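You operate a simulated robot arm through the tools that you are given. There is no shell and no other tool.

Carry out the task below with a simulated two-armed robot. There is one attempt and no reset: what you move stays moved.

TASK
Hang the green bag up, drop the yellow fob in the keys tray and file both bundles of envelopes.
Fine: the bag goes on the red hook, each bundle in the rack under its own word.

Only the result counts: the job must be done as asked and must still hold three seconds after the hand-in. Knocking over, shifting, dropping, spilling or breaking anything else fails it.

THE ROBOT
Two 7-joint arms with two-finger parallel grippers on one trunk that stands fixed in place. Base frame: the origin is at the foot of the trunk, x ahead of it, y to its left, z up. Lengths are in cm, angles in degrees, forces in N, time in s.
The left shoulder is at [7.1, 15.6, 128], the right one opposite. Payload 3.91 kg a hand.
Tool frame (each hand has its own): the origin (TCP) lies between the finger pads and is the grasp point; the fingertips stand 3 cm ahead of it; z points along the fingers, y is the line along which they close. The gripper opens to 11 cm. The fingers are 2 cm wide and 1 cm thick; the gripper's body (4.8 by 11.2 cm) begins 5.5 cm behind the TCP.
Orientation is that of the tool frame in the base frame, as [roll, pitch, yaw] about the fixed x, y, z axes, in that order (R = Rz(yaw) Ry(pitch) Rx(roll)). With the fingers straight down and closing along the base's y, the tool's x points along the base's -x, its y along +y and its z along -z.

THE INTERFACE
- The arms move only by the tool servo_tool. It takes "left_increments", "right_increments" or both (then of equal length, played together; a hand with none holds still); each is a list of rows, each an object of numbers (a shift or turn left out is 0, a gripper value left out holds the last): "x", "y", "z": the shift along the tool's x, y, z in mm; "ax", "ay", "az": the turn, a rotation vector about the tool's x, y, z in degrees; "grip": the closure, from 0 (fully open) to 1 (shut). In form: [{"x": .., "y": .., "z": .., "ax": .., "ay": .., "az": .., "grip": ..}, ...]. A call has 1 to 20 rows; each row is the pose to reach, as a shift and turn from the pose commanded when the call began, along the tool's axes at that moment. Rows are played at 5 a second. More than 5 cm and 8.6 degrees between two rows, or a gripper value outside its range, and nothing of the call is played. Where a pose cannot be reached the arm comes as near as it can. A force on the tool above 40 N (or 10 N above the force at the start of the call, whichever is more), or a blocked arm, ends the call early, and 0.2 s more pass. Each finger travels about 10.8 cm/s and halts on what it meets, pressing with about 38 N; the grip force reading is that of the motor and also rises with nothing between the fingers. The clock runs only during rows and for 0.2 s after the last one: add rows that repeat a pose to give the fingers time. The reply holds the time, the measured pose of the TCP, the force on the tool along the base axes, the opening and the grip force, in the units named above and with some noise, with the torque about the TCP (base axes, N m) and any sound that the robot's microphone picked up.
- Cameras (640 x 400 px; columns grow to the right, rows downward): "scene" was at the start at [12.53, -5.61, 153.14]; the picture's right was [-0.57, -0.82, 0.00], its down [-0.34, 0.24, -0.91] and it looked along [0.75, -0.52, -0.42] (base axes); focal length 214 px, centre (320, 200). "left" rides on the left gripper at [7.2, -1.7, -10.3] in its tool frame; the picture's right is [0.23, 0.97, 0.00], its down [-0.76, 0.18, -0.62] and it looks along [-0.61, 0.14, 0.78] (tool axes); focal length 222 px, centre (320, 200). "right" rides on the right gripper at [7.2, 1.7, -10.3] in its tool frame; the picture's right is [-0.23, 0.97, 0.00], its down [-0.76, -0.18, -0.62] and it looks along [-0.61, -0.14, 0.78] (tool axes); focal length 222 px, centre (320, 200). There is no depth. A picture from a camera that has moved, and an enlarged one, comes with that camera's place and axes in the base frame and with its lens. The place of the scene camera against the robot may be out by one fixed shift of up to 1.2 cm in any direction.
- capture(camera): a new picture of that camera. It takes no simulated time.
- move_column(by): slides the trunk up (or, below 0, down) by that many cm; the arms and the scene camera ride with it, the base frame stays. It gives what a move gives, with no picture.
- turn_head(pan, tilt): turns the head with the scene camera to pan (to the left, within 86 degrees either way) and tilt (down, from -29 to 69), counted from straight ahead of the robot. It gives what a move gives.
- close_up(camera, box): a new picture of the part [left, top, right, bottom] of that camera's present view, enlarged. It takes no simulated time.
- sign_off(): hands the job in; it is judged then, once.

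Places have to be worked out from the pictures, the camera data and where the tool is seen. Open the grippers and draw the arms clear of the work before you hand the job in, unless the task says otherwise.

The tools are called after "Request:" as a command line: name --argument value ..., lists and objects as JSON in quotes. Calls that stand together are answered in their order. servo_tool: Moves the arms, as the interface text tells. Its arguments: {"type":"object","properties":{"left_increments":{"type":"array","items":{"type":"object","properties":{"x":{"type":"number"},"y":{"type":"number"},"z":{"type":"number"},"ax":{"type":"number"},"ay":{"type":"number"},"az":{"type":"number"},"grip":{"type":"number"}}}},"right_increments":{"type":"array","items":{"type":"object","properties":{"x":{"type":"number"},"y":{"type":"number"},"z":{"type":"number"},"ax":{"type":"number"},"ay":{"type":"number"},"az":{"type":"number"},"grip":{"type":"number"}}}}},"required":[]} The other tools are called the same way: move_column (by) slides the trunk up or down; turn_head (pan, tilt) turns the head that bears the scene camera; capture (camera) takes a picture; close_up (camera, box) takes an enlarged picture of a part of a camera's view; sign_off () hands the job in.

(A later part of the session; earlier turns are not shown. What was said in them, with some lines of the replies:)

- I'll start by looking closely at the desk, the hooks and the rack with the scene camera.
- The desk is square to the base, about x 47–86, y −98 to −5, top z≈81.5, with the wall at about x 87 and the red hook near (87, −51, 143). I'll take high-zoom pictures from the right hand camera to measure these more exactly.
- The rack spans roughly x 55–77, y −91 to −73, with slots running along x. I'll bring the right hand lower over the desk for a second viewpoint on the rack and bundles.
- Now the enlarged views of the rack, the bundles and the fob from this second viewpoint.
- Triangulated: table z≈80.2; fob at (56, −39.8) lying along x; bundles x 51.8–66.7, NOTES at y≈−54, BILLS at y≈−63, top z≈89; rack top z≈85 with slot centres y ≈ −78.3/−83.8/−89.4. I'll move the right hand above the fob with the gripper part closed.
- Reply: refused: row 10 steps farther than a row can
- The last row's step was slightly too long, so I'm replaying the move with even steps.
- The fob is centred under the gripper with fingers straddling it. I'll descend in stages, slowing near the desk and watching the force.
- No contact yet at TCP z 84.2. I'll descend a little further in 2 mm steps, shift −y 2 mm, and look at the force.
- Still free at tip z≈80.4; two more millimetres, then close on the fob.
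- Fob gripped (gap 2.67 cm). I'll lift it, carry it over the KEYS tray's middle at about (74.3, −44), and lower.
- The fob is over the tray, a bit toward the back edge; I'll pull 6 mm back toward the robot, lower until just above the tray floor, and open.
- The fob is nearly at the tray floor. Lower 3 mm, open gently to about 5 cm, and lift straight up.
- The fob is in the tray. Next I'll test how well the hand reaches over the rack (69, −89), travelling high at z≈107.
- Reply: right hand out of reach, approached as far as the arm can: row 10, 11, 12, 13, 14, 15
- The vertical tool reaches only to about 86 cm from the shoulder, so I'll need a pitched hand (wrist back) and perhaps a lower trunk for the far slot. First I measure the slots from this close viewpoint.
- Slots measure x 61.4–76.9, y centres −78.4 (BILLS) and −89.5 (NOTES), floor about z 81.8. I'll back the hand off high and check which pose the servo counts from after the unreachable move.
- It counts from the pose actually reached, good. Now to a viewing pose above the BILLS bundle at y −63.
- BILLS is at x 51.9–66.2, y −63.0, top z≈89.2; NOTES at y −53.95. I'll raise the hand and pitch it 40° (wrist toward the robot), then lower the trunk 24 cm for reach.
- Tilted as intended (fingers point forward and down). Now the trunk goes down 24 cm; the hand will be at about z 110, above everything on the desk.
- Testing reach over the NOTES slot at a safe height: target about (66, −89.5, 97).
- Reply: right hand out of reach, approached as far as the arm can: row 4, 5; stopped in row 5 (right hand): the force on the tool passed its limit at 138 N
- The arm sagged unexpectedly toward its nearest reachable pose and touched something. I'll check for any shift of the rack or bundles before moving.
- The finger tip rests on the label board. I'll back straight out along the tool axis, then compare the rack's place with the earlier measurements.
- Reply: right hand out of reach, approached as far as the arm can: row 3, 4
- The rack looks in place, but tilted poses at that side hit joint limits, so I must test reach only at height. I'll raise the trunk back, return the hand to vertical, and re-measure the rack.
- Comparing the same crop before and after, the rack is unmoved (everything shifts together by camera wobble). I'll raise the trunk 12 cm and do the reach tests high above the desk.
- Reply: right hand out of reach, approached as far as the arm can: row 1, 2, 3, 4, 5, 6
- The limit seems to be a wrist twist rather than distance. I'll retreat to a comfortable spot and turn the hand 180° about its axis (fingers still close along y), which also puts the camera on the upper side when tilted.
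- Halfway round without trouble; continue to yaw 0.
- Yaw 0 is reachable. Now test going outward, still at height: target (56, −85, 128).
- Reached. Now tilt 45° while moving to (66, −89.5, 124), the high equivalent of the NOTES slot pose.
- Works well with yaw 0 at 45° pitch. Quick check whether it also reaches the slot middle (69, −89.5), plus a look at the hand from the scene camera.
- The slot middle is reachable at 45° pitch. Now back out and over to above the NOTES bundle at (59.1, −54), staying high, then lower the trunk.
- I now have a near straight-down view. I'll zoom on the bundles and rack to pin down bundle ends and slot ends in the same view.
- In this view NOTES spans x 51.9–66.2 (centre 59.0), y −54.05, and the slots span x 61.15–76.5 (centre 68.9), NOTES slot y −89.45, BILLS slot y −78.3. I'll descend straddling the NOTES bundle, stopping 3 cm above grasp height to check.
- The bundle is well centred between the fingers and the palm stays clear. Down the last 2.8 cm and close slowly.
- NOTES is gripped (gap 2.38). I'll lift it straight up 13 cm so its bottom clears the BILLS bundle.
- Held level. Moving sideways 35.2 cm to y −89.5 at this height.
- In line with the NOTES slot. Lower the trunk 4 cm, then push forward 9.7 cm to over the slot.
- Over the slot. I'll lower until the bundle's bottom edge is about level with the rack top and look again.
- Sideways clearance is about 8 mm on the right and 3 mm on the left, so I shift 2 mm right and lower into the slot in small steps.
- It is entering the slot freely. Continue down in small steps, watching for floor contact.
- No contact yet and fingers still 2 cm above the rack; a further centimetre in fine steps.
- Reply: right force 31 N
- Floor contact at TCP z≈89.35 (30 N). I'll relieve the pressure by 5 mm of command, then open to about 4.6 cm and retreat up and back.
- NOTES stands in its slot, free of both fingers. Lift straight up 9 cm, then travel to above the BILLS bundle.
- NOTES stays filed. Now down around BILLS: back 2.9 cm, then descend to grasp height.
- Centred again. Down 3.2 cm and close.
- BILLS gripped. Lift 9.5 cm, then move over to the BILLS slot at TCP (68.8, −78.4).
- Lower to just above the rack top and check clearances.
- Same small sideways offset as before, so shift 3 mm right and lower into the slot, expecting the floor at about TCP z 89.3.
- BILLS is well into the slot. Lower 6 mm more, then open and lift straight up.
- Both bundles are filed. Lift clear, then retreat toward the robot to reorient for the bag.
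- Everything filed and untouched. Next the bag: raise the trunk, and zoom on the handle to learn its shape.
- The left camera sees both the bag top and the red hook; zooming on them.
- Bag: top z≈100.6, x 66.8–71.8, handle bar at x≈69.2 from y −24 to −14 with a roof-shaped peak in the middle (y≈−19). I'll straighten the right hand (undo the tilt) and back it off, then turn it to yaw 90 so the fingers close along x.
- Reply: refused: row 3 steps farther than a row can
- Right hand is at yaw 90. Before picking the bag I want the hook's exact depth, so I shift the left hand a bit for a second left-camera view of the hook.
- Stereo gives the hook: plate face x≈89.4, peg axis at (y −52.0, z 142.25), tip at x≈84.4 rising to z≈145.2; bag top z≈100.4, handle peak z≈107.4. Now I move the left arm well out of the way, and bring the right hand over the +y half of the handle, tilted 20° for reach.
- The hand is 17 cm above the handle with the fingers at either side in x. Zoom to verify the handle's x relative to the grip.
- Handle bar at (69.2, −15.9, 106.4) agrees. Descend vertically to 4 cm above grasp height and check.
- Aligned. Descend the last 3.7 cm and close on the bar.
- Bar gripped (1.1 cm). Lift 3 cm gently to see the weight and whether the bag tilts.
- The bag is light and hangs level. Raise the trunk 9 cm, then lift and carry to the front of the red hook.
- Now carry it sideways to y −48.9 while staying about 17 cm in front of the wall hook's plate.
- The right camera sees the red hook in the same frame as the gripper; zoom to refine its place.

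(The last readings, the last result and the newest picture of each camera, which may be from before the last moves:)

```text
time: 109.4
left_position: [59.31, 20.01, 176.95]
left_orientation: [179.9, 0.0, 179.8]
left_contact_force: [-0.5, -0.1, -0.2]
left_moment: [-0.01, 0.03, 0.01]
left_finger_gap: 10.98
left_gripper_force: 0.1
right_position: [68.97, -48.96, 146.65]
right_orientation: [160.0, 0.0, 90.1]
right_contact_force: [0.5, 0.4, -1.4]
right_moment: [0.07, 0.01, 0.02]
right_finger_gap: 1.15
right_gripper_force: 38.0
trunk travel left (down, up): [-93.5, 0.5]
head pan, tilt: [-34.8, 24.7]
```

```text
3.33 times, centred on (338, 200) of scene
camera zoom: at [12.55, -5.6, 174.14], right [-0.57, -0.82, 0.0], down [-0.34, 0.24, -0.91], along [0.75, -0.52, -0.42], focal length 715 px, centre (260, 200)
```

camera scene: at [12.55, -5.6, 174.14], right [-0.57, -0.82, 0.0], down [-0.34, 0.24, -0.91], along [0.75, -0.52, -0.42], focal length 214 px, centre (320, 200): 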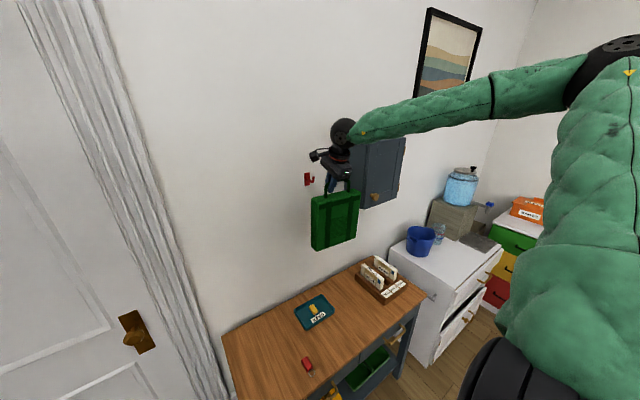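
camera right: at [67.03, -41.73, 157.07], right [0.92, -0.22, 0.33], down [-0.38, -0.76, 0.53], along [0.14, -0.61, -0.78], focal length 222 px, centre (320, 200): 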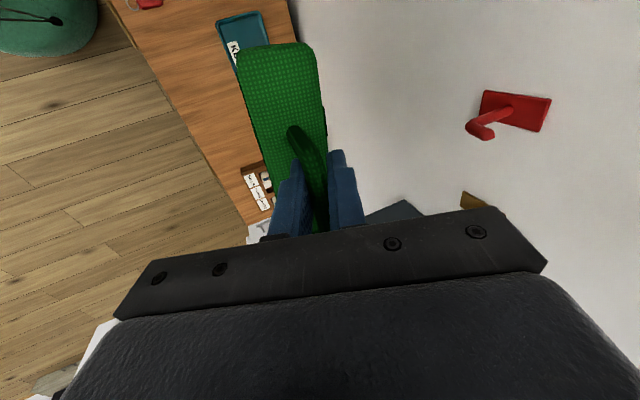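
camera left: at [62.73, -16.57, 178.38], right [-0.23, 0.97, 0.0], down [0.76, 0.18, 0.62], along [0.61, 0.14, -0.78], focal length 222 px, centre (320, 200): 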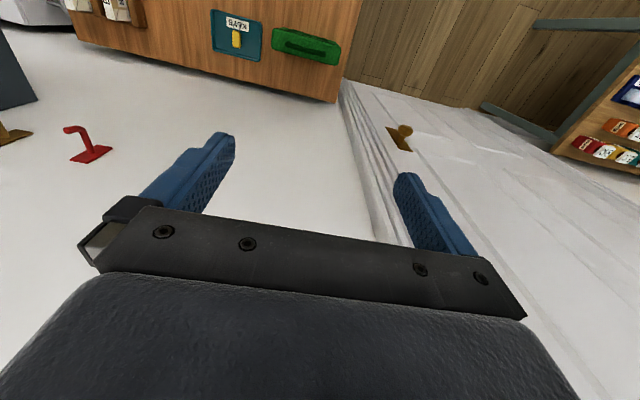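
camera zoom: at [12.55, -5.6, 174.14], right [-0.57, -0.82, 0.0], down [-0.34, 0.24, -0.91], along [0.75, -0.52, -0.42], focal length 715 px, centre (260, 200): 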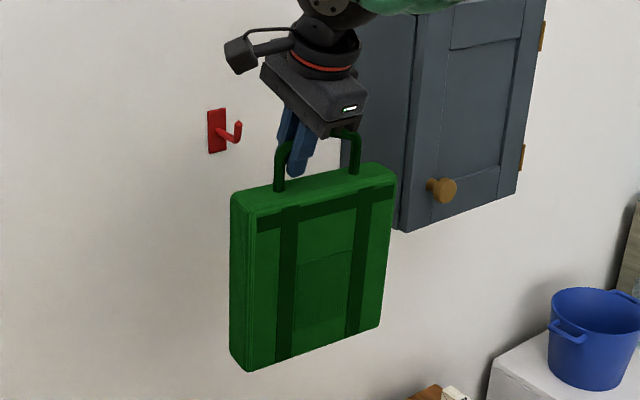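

Hook confirmed: tip top at (84.3, −52, 145.0), peg axis z 142.2. The handle peak is at y≈−52.1 with its window centred on the hook height, so I advance in x to just in front of the tip and check.

Request:
servo_tool --right_increments '[{"y": 30, "z": 11}, {"y": 62, "z": 22.5}, {"y": 90, "z": 32.7}, {"y": 103, "z": 37.5}, {"y": 103, "z": 37.5}]'

Request:
capture --camera "right"

Request:
close_up --camera "scene" --box '[290, 150, 370, 200]'

```text
time: 110.6
left_position: [59.39, 20.0, 176.98]
left_orientation: [179.9, -0.2, 180.0]
left_contact_force: [-0.1, -0.8, 0.1]
left_moment: [-0.01, -0.02, 0.01]
left_finger_gap: 10.99
left_gripper_force: 0.0
right_position: [79.83, -48.76, 146.6]
right_orientation: [160.1, -0.1, 90.2]
right_contact_force: [-0.2, 0.0, -1.1]
right_moment: [0.03, 0.02, -0.03]
right_finger_gap: 1.15
right_gripper_force: 37.6
trunk travel left (down, up): [-93.5, 0.5]
head pan, tilt: [-34.8, 24.7]
```

```text
taken
camera right: at [77.81, -41.56, 156.99], right [0.92, -0.22, 0.33], down [-0.38, -0.76, 0.53], along [0.14, -0.61, -0.78], focal length 222 px, centre (320, 200)
```

right: 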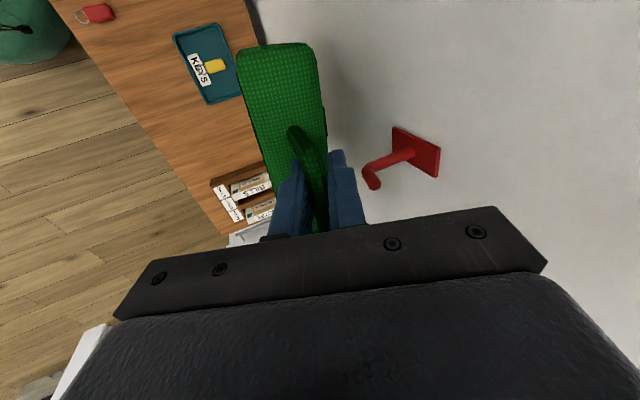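

```text
8.00 times, centred on (330, 175) of scene
camera zoom: at [12.58, -5.57, 174.14], right [-0.57, -0.82, 0.0], down [-0.34, 0.24, -0.91], along [0.75, -0.52, -0.42], focal length 1716 px, centre (240, 400)
```

zoom: 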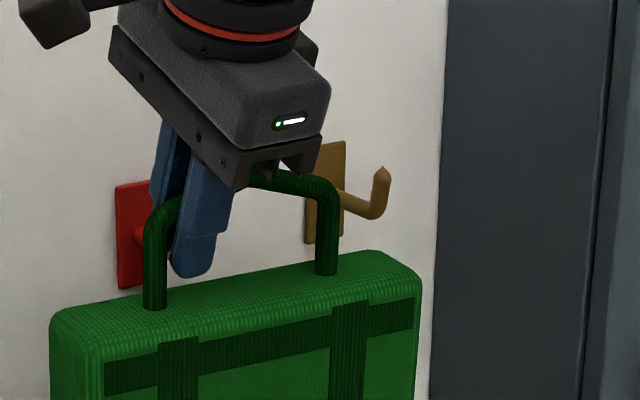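

I want to double-check the window height around the hook, so I zoom further with the scene camera before passing the tip.

Request:
close_up --camera "scene" --box '[304, 160, 352, 190]'

Request:
close_up --camera "right" --box '[220, 30, 460, 180]'

```text
13.33 times, centred on (328, 175) of scene
camera zoom: at [12.58, -5.57, 174.14], right [-0.57, -0.82, 0.0], down [-0.34, 0.24, -0.91], along [0.75, -0.52, -0.42], focal length 2860 px, centre (213, 533)
```

zoom: 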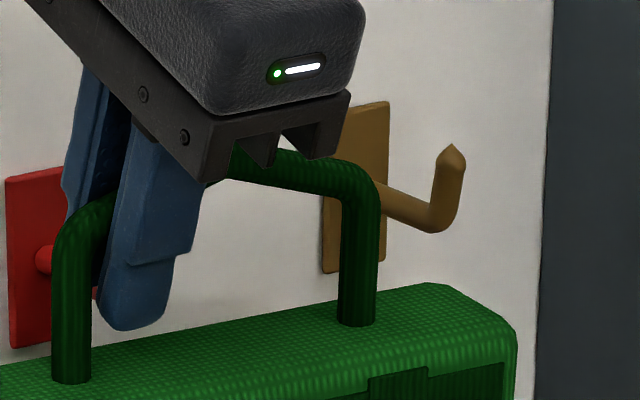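

```text
2.67 times, centred on (340, 105) of right
camera zoom: at [77.81, -41.56, 156.99], right [0.92, -0.22, 0.33], down [-0.38, -0.76, 0.53], along [0.14, -0.61, -0.78], focal length 592 px, centre (267, 453)
```

zoom: 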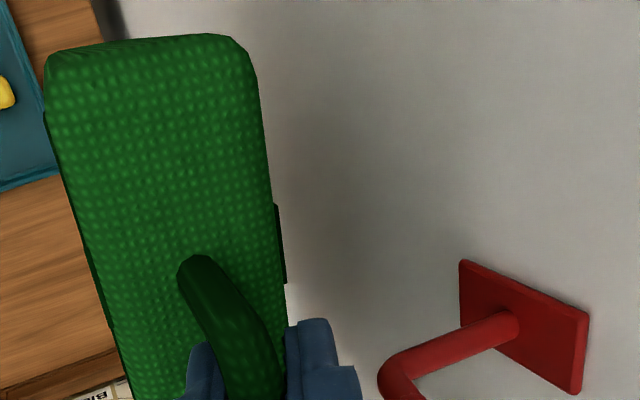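

Estimates put the bag top about 0.5–1 cm below the peg and the bar about 1–1.5 cm above the tip if I lower 4 mm. I do that and advance slowly so the tip passes through the handle window, watching forces.

Request:
servo_tool --right_increments '[{"y": -1.4, "z": 3.8}, {"y": 8, "z": 7.2}, {"y": 17.4, "z": 10.6}, {"y": 26.8, "z": 14}, {"y": 26.8, "z": 14}]'

Request:
close_up --camera "scene" --box '[304, 160, 352, 190]'

Request:
close_up --camera "right" --box '[220, 60, 460, 210]'

```text
time: 111.8
left_position: [59.42, 20.01, 176.92]
left_orientation: [179.9, -0.1, 179.9]
left_contact_force: [0.5, -0.9, 0.8]
left_moment: [0.0, 0.04, 0.03]
left_finger_gap: 11.0
left_gripper_force: 0.0
right_position: [82.87, -48.76, 146.06]
right_orientation: [160.0, -0.1, 90.2]
right_contact_force: [-0.1, 0.9, -3.3]
right_moment: [0.1, 0.02, 0.04]
right_finger_gap: 1.12
right_gripper_force: 38.2
trunk travel left (down, up): [-93.5, 0.5]
head pan, tilt: [-34.8, 24.7]
```

```text
13.33 times, centred on (328, 175) of scene
camera zoom: at [12.59, -5.6, 174.14], right [-0.57, -0.82, 0.0], down [-0.34, 0.24, -0.91], along [0.75, -0.52, -0.42], focal length 2860 px, centre (213, 533)
```

zoom: 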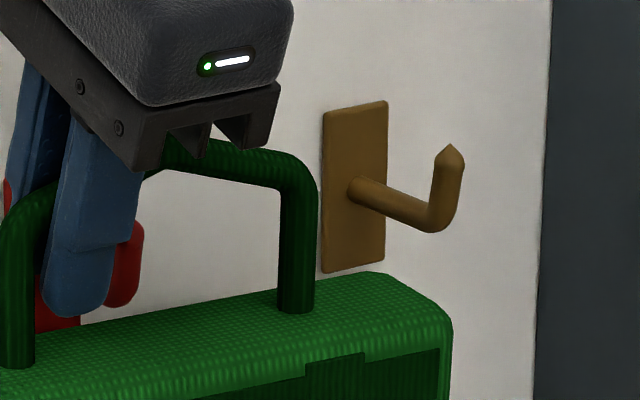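

```text
2.67 times, centred on (340, 135) of right
camera zoom: at [80.92, -41.55, 156.47], right [0.92, -0.22, 0.33], down [-0.38, -0.76, 0.53], along [0.14, -0.61, -0.78], focal length 592 px, centre (267, 373)
```

zoom: 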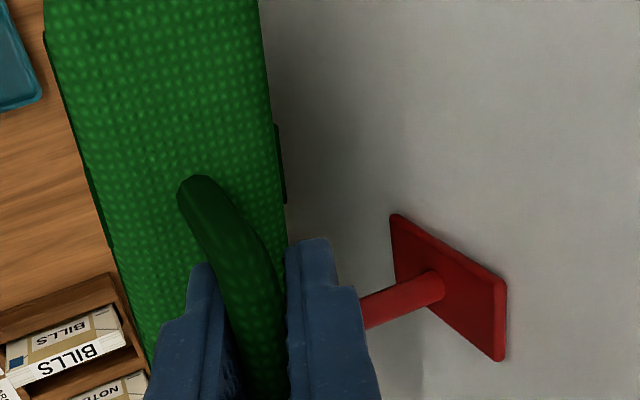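

The hook tip is inside the handle window with clearance above and below. Continue 2.9 cm toward the wall.

Request:
servo_tool --right_increments '[{"y": 7, "z": 2.5}, {"y": 14, "z": 5.1}, {"y": 21, "z": 7.6}, {"y": 27.5, "z": 10}, {"y": 27.5, "z": 10}]'

Request:
close_up --camera "scene" --box '[298, 160, 346, 190]'

Request:
capture --camera "right"

```text
time: 113.0
left_position: [59.39, 20.04, 176.89]
left_orientation: [179.9, -0.1, 179.8]
left_contact_force: [0.0, -0.4, -0.1]
left_moment: [0.01, 0.0, -0.01]
left_finger_gap: 11.01
left_gripper_force: 0.0
right_position: [85.86, -48.88, 146.2]
right_orientation: [160.0, 0.0, 90.2]
right_contact_force: [1.0, -1.1, -3.3]
right_moment: [0.07, 0.0, 0.03]
right_finger_gap: 1.13
right_gripper_force: 38.0
trunk travel left (down, up): [-93.5, 0.5]
head pan, tilt: [-34.8, 24.7]
```

```text
13.33 times, centred on (322, 175) of scene
camera zoom: at [12.62, -5.63, 174.14], right [-0.57, -0.82, 0.0], down [-0.34, 0.24, -0.91], along [0.75, -0.52, -0.42], focal length 2860 px, centre (293, 533)
```

zoom: 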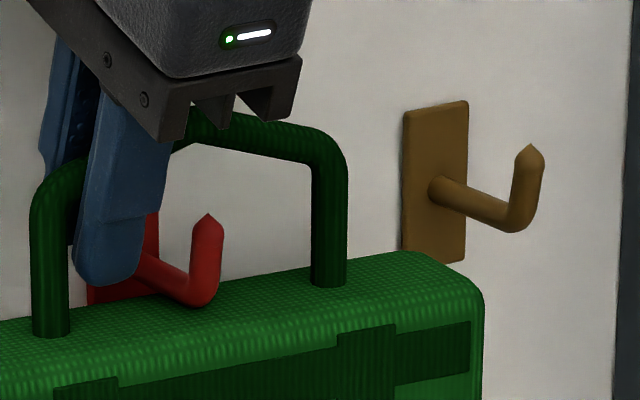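

```text
taken
camera right: at [83.94, -41.68, 156.54], right [0.92, -0.22, 0.33], down [-0.38, -0.76, 0.52], along [0.14, -0.61, -0.78], focal length 222 px, centre (320, 200)
```

right: 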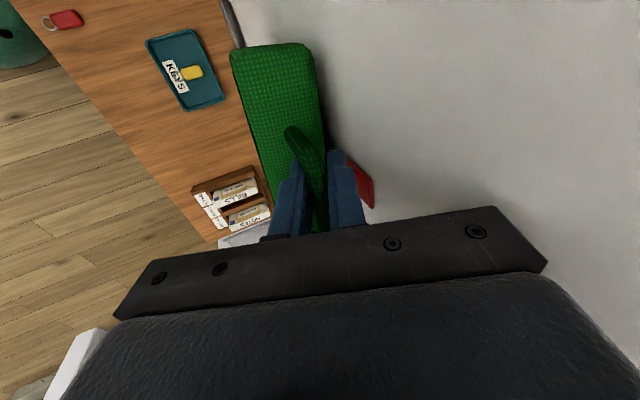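

The hook tip is now in front of the bar, centred between the handle legs. Lower the bag straight down onto the peg, watching the force.

Request:
servo_tool --right_increments '[{"y": -1.7, "z": 4.7}, {"y": -3.4, "z": 9.4}, {"y": -5.1, "z": 14.1}, {"y": -6.8, "z": 18.8}, {"y": -8.5, "z": 23.5}, {"y": -10.3, "z": 28.2}, {"y": -10.3, "z": 28.2}]'

Request:
close_up --camera "scene" --box '[298, 160, 346, 190]'

```text
time: 114.6
left_position: [59.35, 20.1, 176.89]
left_orientation: [179.9, -0.2, 179.9]
left_contact_force: [-0.9, -0.6, 0.0]
left_moment: [-0.02, 0.03, 0.01]
left_finger_gap: 10.99
left_gripper_force: 0.1
right_position: [85.91, -48.69, 143.15]
right_orientation: [159.8, 0.1, 90.2]
right_contact_force: [11.0, 0.2, 10.6]
right_moment: [-0.32, 0.22, 0.37]
right_finger_gap: 1.14
right_gripper_force: 38.2
trunk travel left (down, up): [-93.5, 0.5]
head pan, tilt: [-34.8, 24.7]
```

```text
13.33 times, centred on (322, 175) of scene
camera zoom: at [12.66, -5.54, 174.15], right [-0.57, -0.82, 0.0], down [-0.34, 0.24, -0.91], along [0.75, -0.52, -0.42], focal length 2860 px, centre (293, 533)
```

zoom: 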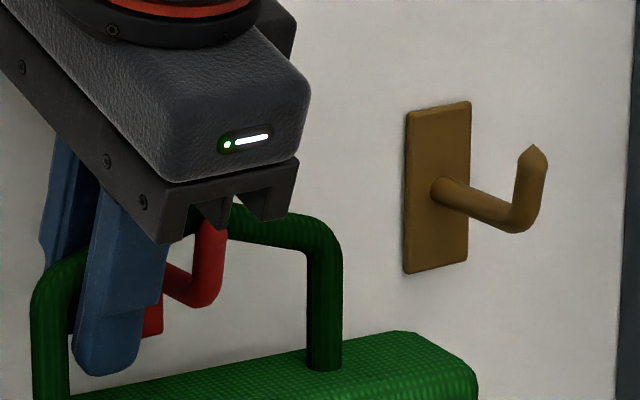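

Contact at y≈−52 with force up and toward the wall: the bar's front is catching the inner edge of the hook tip. I'll raise 1 cm, move 5 mm closer to the wall, and lower again.

Request:
servo_tool --right_increments '[{"y": 1.7, "z": -4.7}, {"y": 3.4, "z": -9.4}, {"y": 5.8, "z": -8.5}, {"y": 8.1, "z": -7.7}, {"y": 8.1, "z": -7.7}]'

Request:
close_up --camera "scene" --box '[298, 160, 346, 190]'

Request:
close_up --camera "right" --box '[260, 100, 420, 200]'

```text
time: 115.8
left_position: [59.34, 19.93, 177.01]
left_orientation: [179.9, -0.1, 179.8]
left_contact_force: [-0.1, 0.2, -0.2]
left_moment: [0.01, -0.01, 0.0]
left_finger_gap: 11.0
left_gripper_force: 0.1
right_position: [86.23, -48.75, 144.26]
right_orientation: [160.0, 0.0, 90.2]
right_contact_force: [0.8, 0.3, -1.5]
right_moment: [0.07, -0.06, 0.0]
right_finger_gap: 1.13
right_gripper_force: 38.1
trunk travel left (down, up): [-93.5, 0.5]
head pan, tilt: [-34.8, 24.7]
```

```text
13.33 times, centred on (322, 175) of scene
camera zoom: at [12.48, -5.62, 174.15], right [-0.57, -0.82, 0.0], down [-0.34, 0.24, -0.91], along [0.75, -0.52, -0.42], focal length 2860 px, centre (293, 533)
```

zoom: 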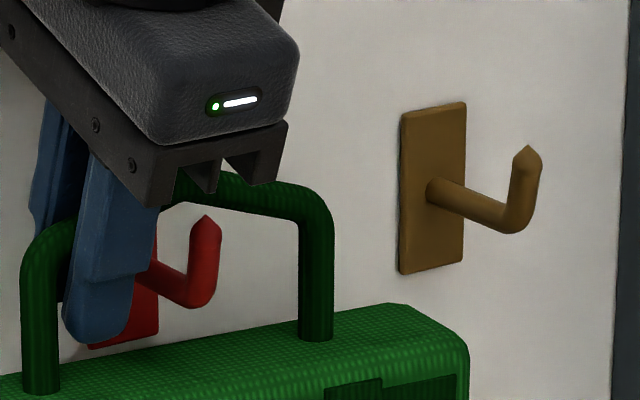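

```text
4.00 times, centred on (340, 150) of right
camera zoom: at [84.28, -41.51, 154.59], right [0.92, -0.22, 0.33], down [-0.38, -0.76, 0.52], along [0.14, -0.61, -0.78], focal length 888 px, centre (240, 400)
```

zoom: 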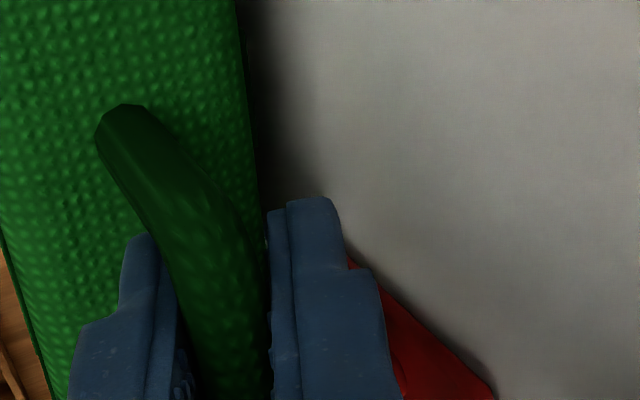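

Free of contact now. Lower again in 3 mm steps.

Request:
servo_tool --right_increments '[{"y": -1, "z": 2.8}, {"y": -2.05, "z": 5.6}, {"y": -3.1, "z": 8.5}, {"y": -4.1, "z": 11.3}, {"y": -4.1, "z": 11.3}]'

Request:
close_up --camera "scene" --box '[298, 160, 346, 190]'

```text
time: 117.0
left_position: [59.42, 19.99, 176.94]
left_orientation: [180.0, 0.0, 179.9]
left_contact_force: [-0.2, 0.1, -0.1]
left_moment: [0.0, 0.03, -0.02]
left_finger_gap: 11.02
left_gripper_force: 0.0
right_position: [86.39, -48.84, 143.06]
right_orientation: [160.0, 0.0, 90.1]
right_contact_force: [0.9, 0.6, -1.1]
right_moment: [0.08, -0.02, -0.01]
right_finger_gap: 1.14
right_gripper_force: 38.1
trunk travel left (down, up): [-93.5, 0.5]
head pan, tilt: [-34.8, 24.7]
```

```text
13.33 times, centred on (322, 175) of scene
camera zoom: at [12.55, -5.6, 174.14], right [-0.57, -0.82, 0.0], down [-0.34, 0.24, -0.91], along [0.75, -0.52, -0.42], focal length 2860 px, centre (293, 533)
```

zoom: 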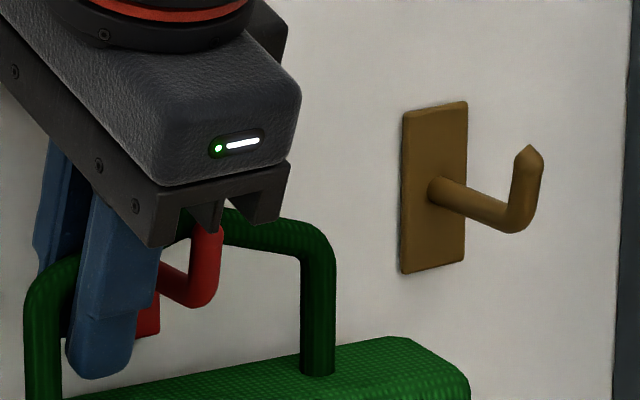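

No contact this time, so the bar is behind the tip. Keep lowering in small steps until it rests on the peg.

Request:
servo_tool --right_increments '[{"y": -1, "z": 2.8}, {"y": -2.05, "z": 5.6}, {"y": -3.1, "z": 8.5}, {"y": -4.1, "z": 11.3}, {"y": -4.1, "z": 11.3}]'

Request:
close_up --camera "scene" --box '[298, 160, 346, 190]'

```text
time: 118.2
left_position: [59.24, 20.11, 177.05]
left_orientation: [179.9, -0.1, 179.9]
left_contact_force: [0.1, -0.7, -0.4]
left_moment: [0.06, -0.02, -0.01]
left_finger_gap: 10.99
left_gripper_force: 0.0
right_position: [86.32, -48.87, 141.98]
right_orientation: [159.9, 0.0, 90.2]
right_contact_force: [1.9, -1.8, 9.4]
right_moment: [-0.27, 0.04, 0.07]
right_finger_gap: 1.14
right_gripper_force: 37.7
trunk travel left (down, up): [-93.5, 0.5]
head pan, tilt: [-34.8, 24.7]
```

```text
13.33 times, centred on (322, 175) of scene
camera zoom: at [12.5, -5.55, 174.16], right [-0.57, -0.82, 0.0], down [-0.34, 0.24, -0.91], along [0.75, -0.52, -0.42], focal length 2860 px, centre (293, 533)
```

zoom: 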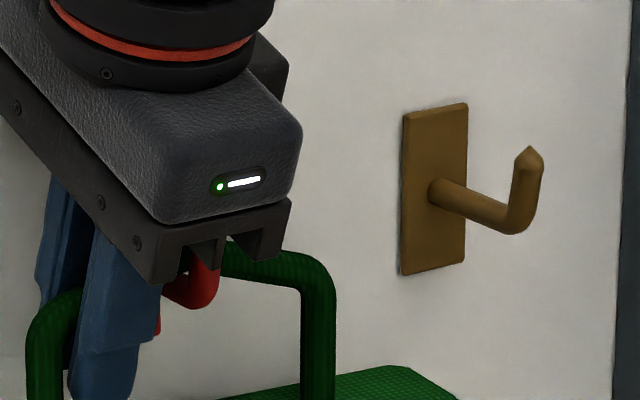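

Vertical contact force of about 10 N at y≈−52, height matching the bar resting on the peg. Relieve 2 mm, then open the fingers about 0.6 cm each.

Request:
servo_tool --right_increments '[{"y": 0.5, "z": -1.4}, {"y": 0.5, "z": -1.4, "grip": 0.88}, {"y": 0.5, "z": -1.4, "grip": 0.83}, {"y": 0.5, "z": -1.4, "grip": 0.78}, {"y": 0.5, "z": -1.4, "grip": 0.78}, {"y": 0.5, "z": -1.4, "grip": 0.78}]'

Request:
close_up --camera "scene" --box '[290, 160, 354, 240]'

Request:
close_up --camera "right" --box '[220, 60, 460, 210]'

```text
time: 119.6
left_position: [59.41, 19.96, 176.99]
left_orientation: [179.9, -0.1, 179.9]
left_contact_force: [0.6, -0.3, 0.0]
left_moment: [-0.02, 0.01, -0.01]
left_finger_gap: 11.0
left_gripper_force: 0.2
right_position: [86.34, -48.87, 142.01]
right_orientation: [160.0, 0.0, 90.2]
right_contact_force: [-0.5, 0.2, 0.1]
right_moment: [-0.02, 0.01, 0.0]
right_finger_gap: 2.41
right_gripper_force: 0.0
trunk travel left (down, up): [-93.5, 0.5]
head pan, tilt: [-34.8, 24.7]
```

```text
5.00 times, centred on (322, 200) of scene
camera zoom: at [12.54, -5.57, 174.14], right [-0.57, -0.82, 0.0], down [-0.34, 0.24, -0.91], along [0.75, -0.52, -0.42], focal length 1072 px, centre (310, 200)
```

zoom: 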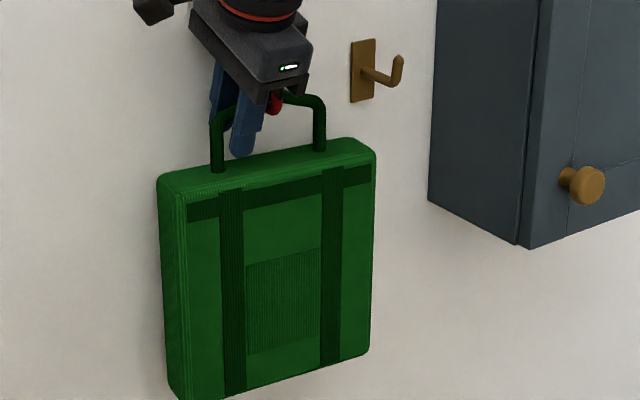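

```text
2.67 times, centred on (340, 135) of right
camera zoom: at [84.39, -41.6, 152.3], right [0.92, -0.22, 0.33], down [-0.38, -0.76, 0.53], along [0.14, -0.61, -0.78], focal length 592 px, centre (267, 373)
```

zoom: 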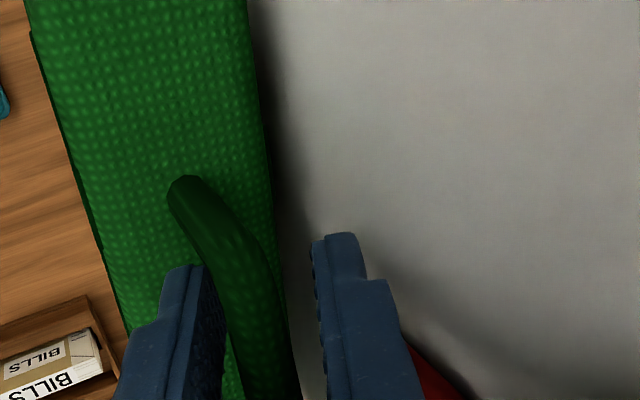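

The bag hangs from the red hook, free of both fingers. Retract along the finger axis slowly.

Request:
servo_tool --right_increments '[{"z": -8}, {"z": -18}, {"z": -30}, {"z": -45}, {"z": -62}, {"z": -80}, {"z": -80}]'

Request:
close_up --camera "scene" --box '[290, 150, 354, 230]'

Request:
capture --camera "right"

```text
time: 121.2
left_position: [59.44, 20.04, 176.85]
left_orientation: [179.9, -0.1, 179.9]
left_contact_force: [-0.3, -1.4, -0.9]
left_moment: [-0.02, -0.01, -0.04]
left_finger_gap: 10.98
left_gripper_force: 0.0
right_position: [83.54, -48.98, 149.46]
right_orientation: [160.0, 0.0, 90.2]
right_contact_force: [0.8, 0.1, 0.6]
right_moment: [0.01, -0.01, -0.02]
right_finger_gap: 2.42
right_gripper_force: 0.1
trunk travel left (down, up): [-93.5, 0.5]
head pan, tilt: [-34.8, 24.7]
```

```text
5.00 times, centred on (322, 190) of scene
camera zoom: at [12.6, -5.58, 174.14], right [-0.57, -0.82, 0.0], down [-0.34, 0.24, -0.91], along [0.75, -0.52, -0.42], focal length 1072 px, centre (310, 250)
```

zoom: 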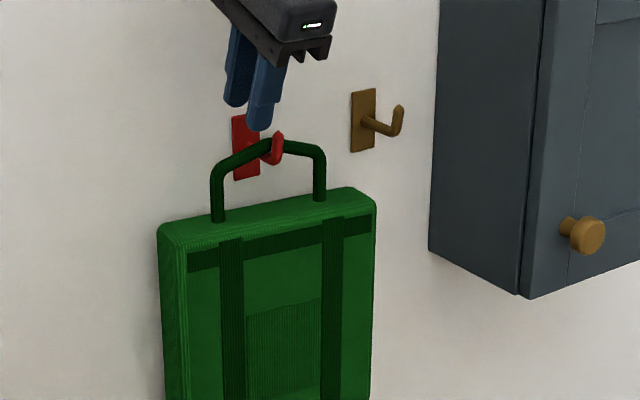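

```text
taken
camera right: at [81.61, -41.72, 159.78], right [0.92, -0.22, 0.33], down [-0.38, -0.76, 0.53], along [0.14, -0.61, -0.78], focal length 222 px, centre (320, 200)
```

right: 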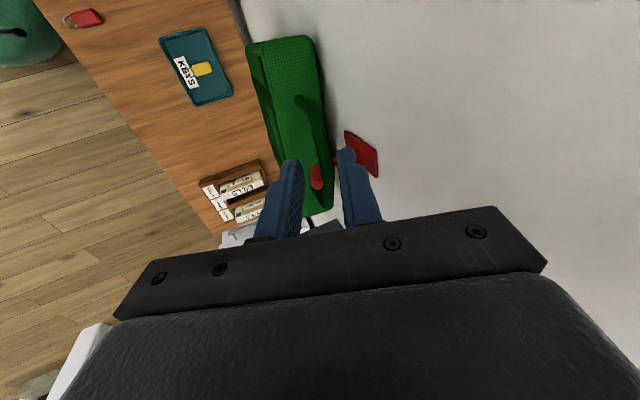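

The bag hangs squarely on the red hook. Withdraw the right hand up and back toward the robot, and open both grippers.

Request:
servo_tool --right_increments '[{"z": -40}, {"z": -80}, {"z": -95, "y": -40}, {"z": -110, "y": -82}, {"z": -125, "y": -125, "grip": 0.5}, {"z": -140, "y": -170, "grip": 0.2}, {"z": -155, "y": -215, "grip": 0.0}, {"z": -170, "y": -260}, {"z": -180, "y": -300}, {"z": -180, "y": -300}]'

Request:
capture --camera "scene"

Request:
close_up --camera "scene" --box '[260, 240, 420, 340]'

Request:
close_up --camera "scene" --box '[280, 150, 376, 270]'

```text
time: 123.4
left_position: [59.43, 20.04, 176.91]
left_orientation: [179.9, -0.1, 179.9]
left_contact_force: [0.0, 0.2, -0.3]
left_moment: [0.01, 0.01, 0.0]
left_finger_gap: 11.0
left_gripper_force: 0.0
right_position: [49.4, -48.87, 156.07]
right_orientation: [160.0, 0.1, 90.2]
right_contact_force: [0.7, -0.3, 0.6]
right_moment: [-0.02, 0.02, 0.01]
right_finger_gap: 11.0
right_gripper_force: 0.1
trunk travel left (down, up): [-93.5, 0.5]
head pan, tilt: [-34.8, 24.7]
```

```text
taken
camera scene: at [12.59, -5.54, 174.14], right [-0.57, -0.82, 0.0], down [-0.34, 0.24, -0.91], along [0.75, -0.52, -0.42], focal length 214 px, centre (320, 200)
```

scene: 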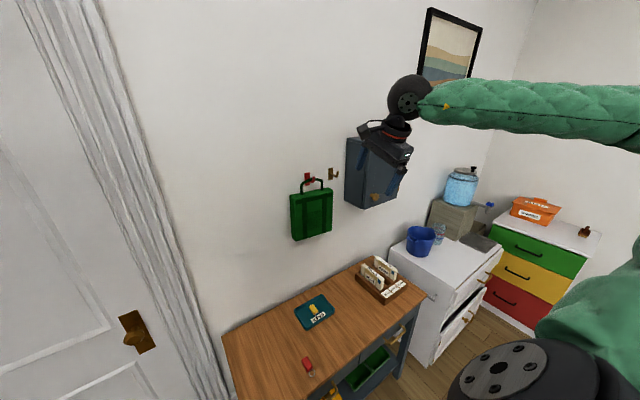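

```text
4.00 times, centred on (340, 290) of scene
camera zoom: at [12.59, -5.54, 174.14], right [-0.57, -0.82, 0.0], down [-0.34, 0.24, -0.91], along [0.75, -0.52, -0.42], focal length 858 px, centre (240, -160)
```

zoom: 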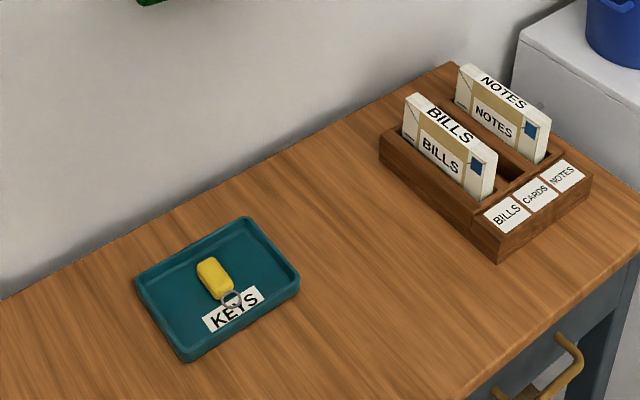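

```text
3.33 times, centred on (328, 210) of scene
camera zoom: at [12.59, -5.54, 174.14], right [-0.57, -0.82, 0.0], down [-0.34, 0.24, -0.91], along [0.75, -0.52, -0.42], focal length 715 px, centre (293, 167)
```

zoom: 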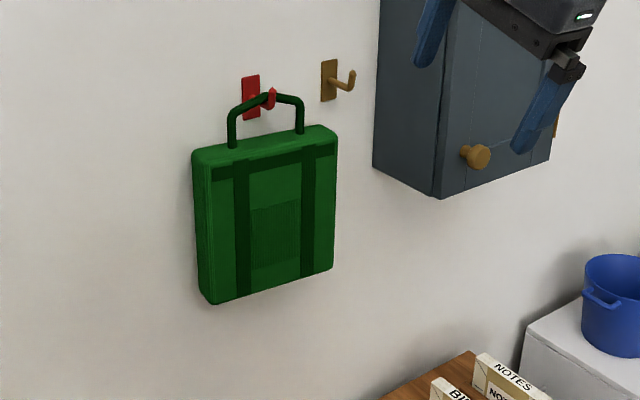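

The bag is on the red hook, the yellow fob is in the KEYS tray and BILLS and NOTES each stand in their own slot. Nothing else has moved, both grippers are open and the arms are clear, so I hand the job in.

Request:
sign_off

```text
The job is handed in.
```

The job is done and handed in:

- **Bag:** the green bag hangs by its handle on the red hook.
- **Fob:** the yellow fob is in the KEYS tray.
- **Envelopes:** the BILLS and NOTES bundles each stand in the rack slot under their own word.

During one reach test, a fingertip pressed on the rack's label board, with a peak force of 138 N. Before and after pictures show the rack and the bundles did not move, and I saw no damage to the board. In the last pictures everything was in place. The arms were clear and both grippers open at hand-in.
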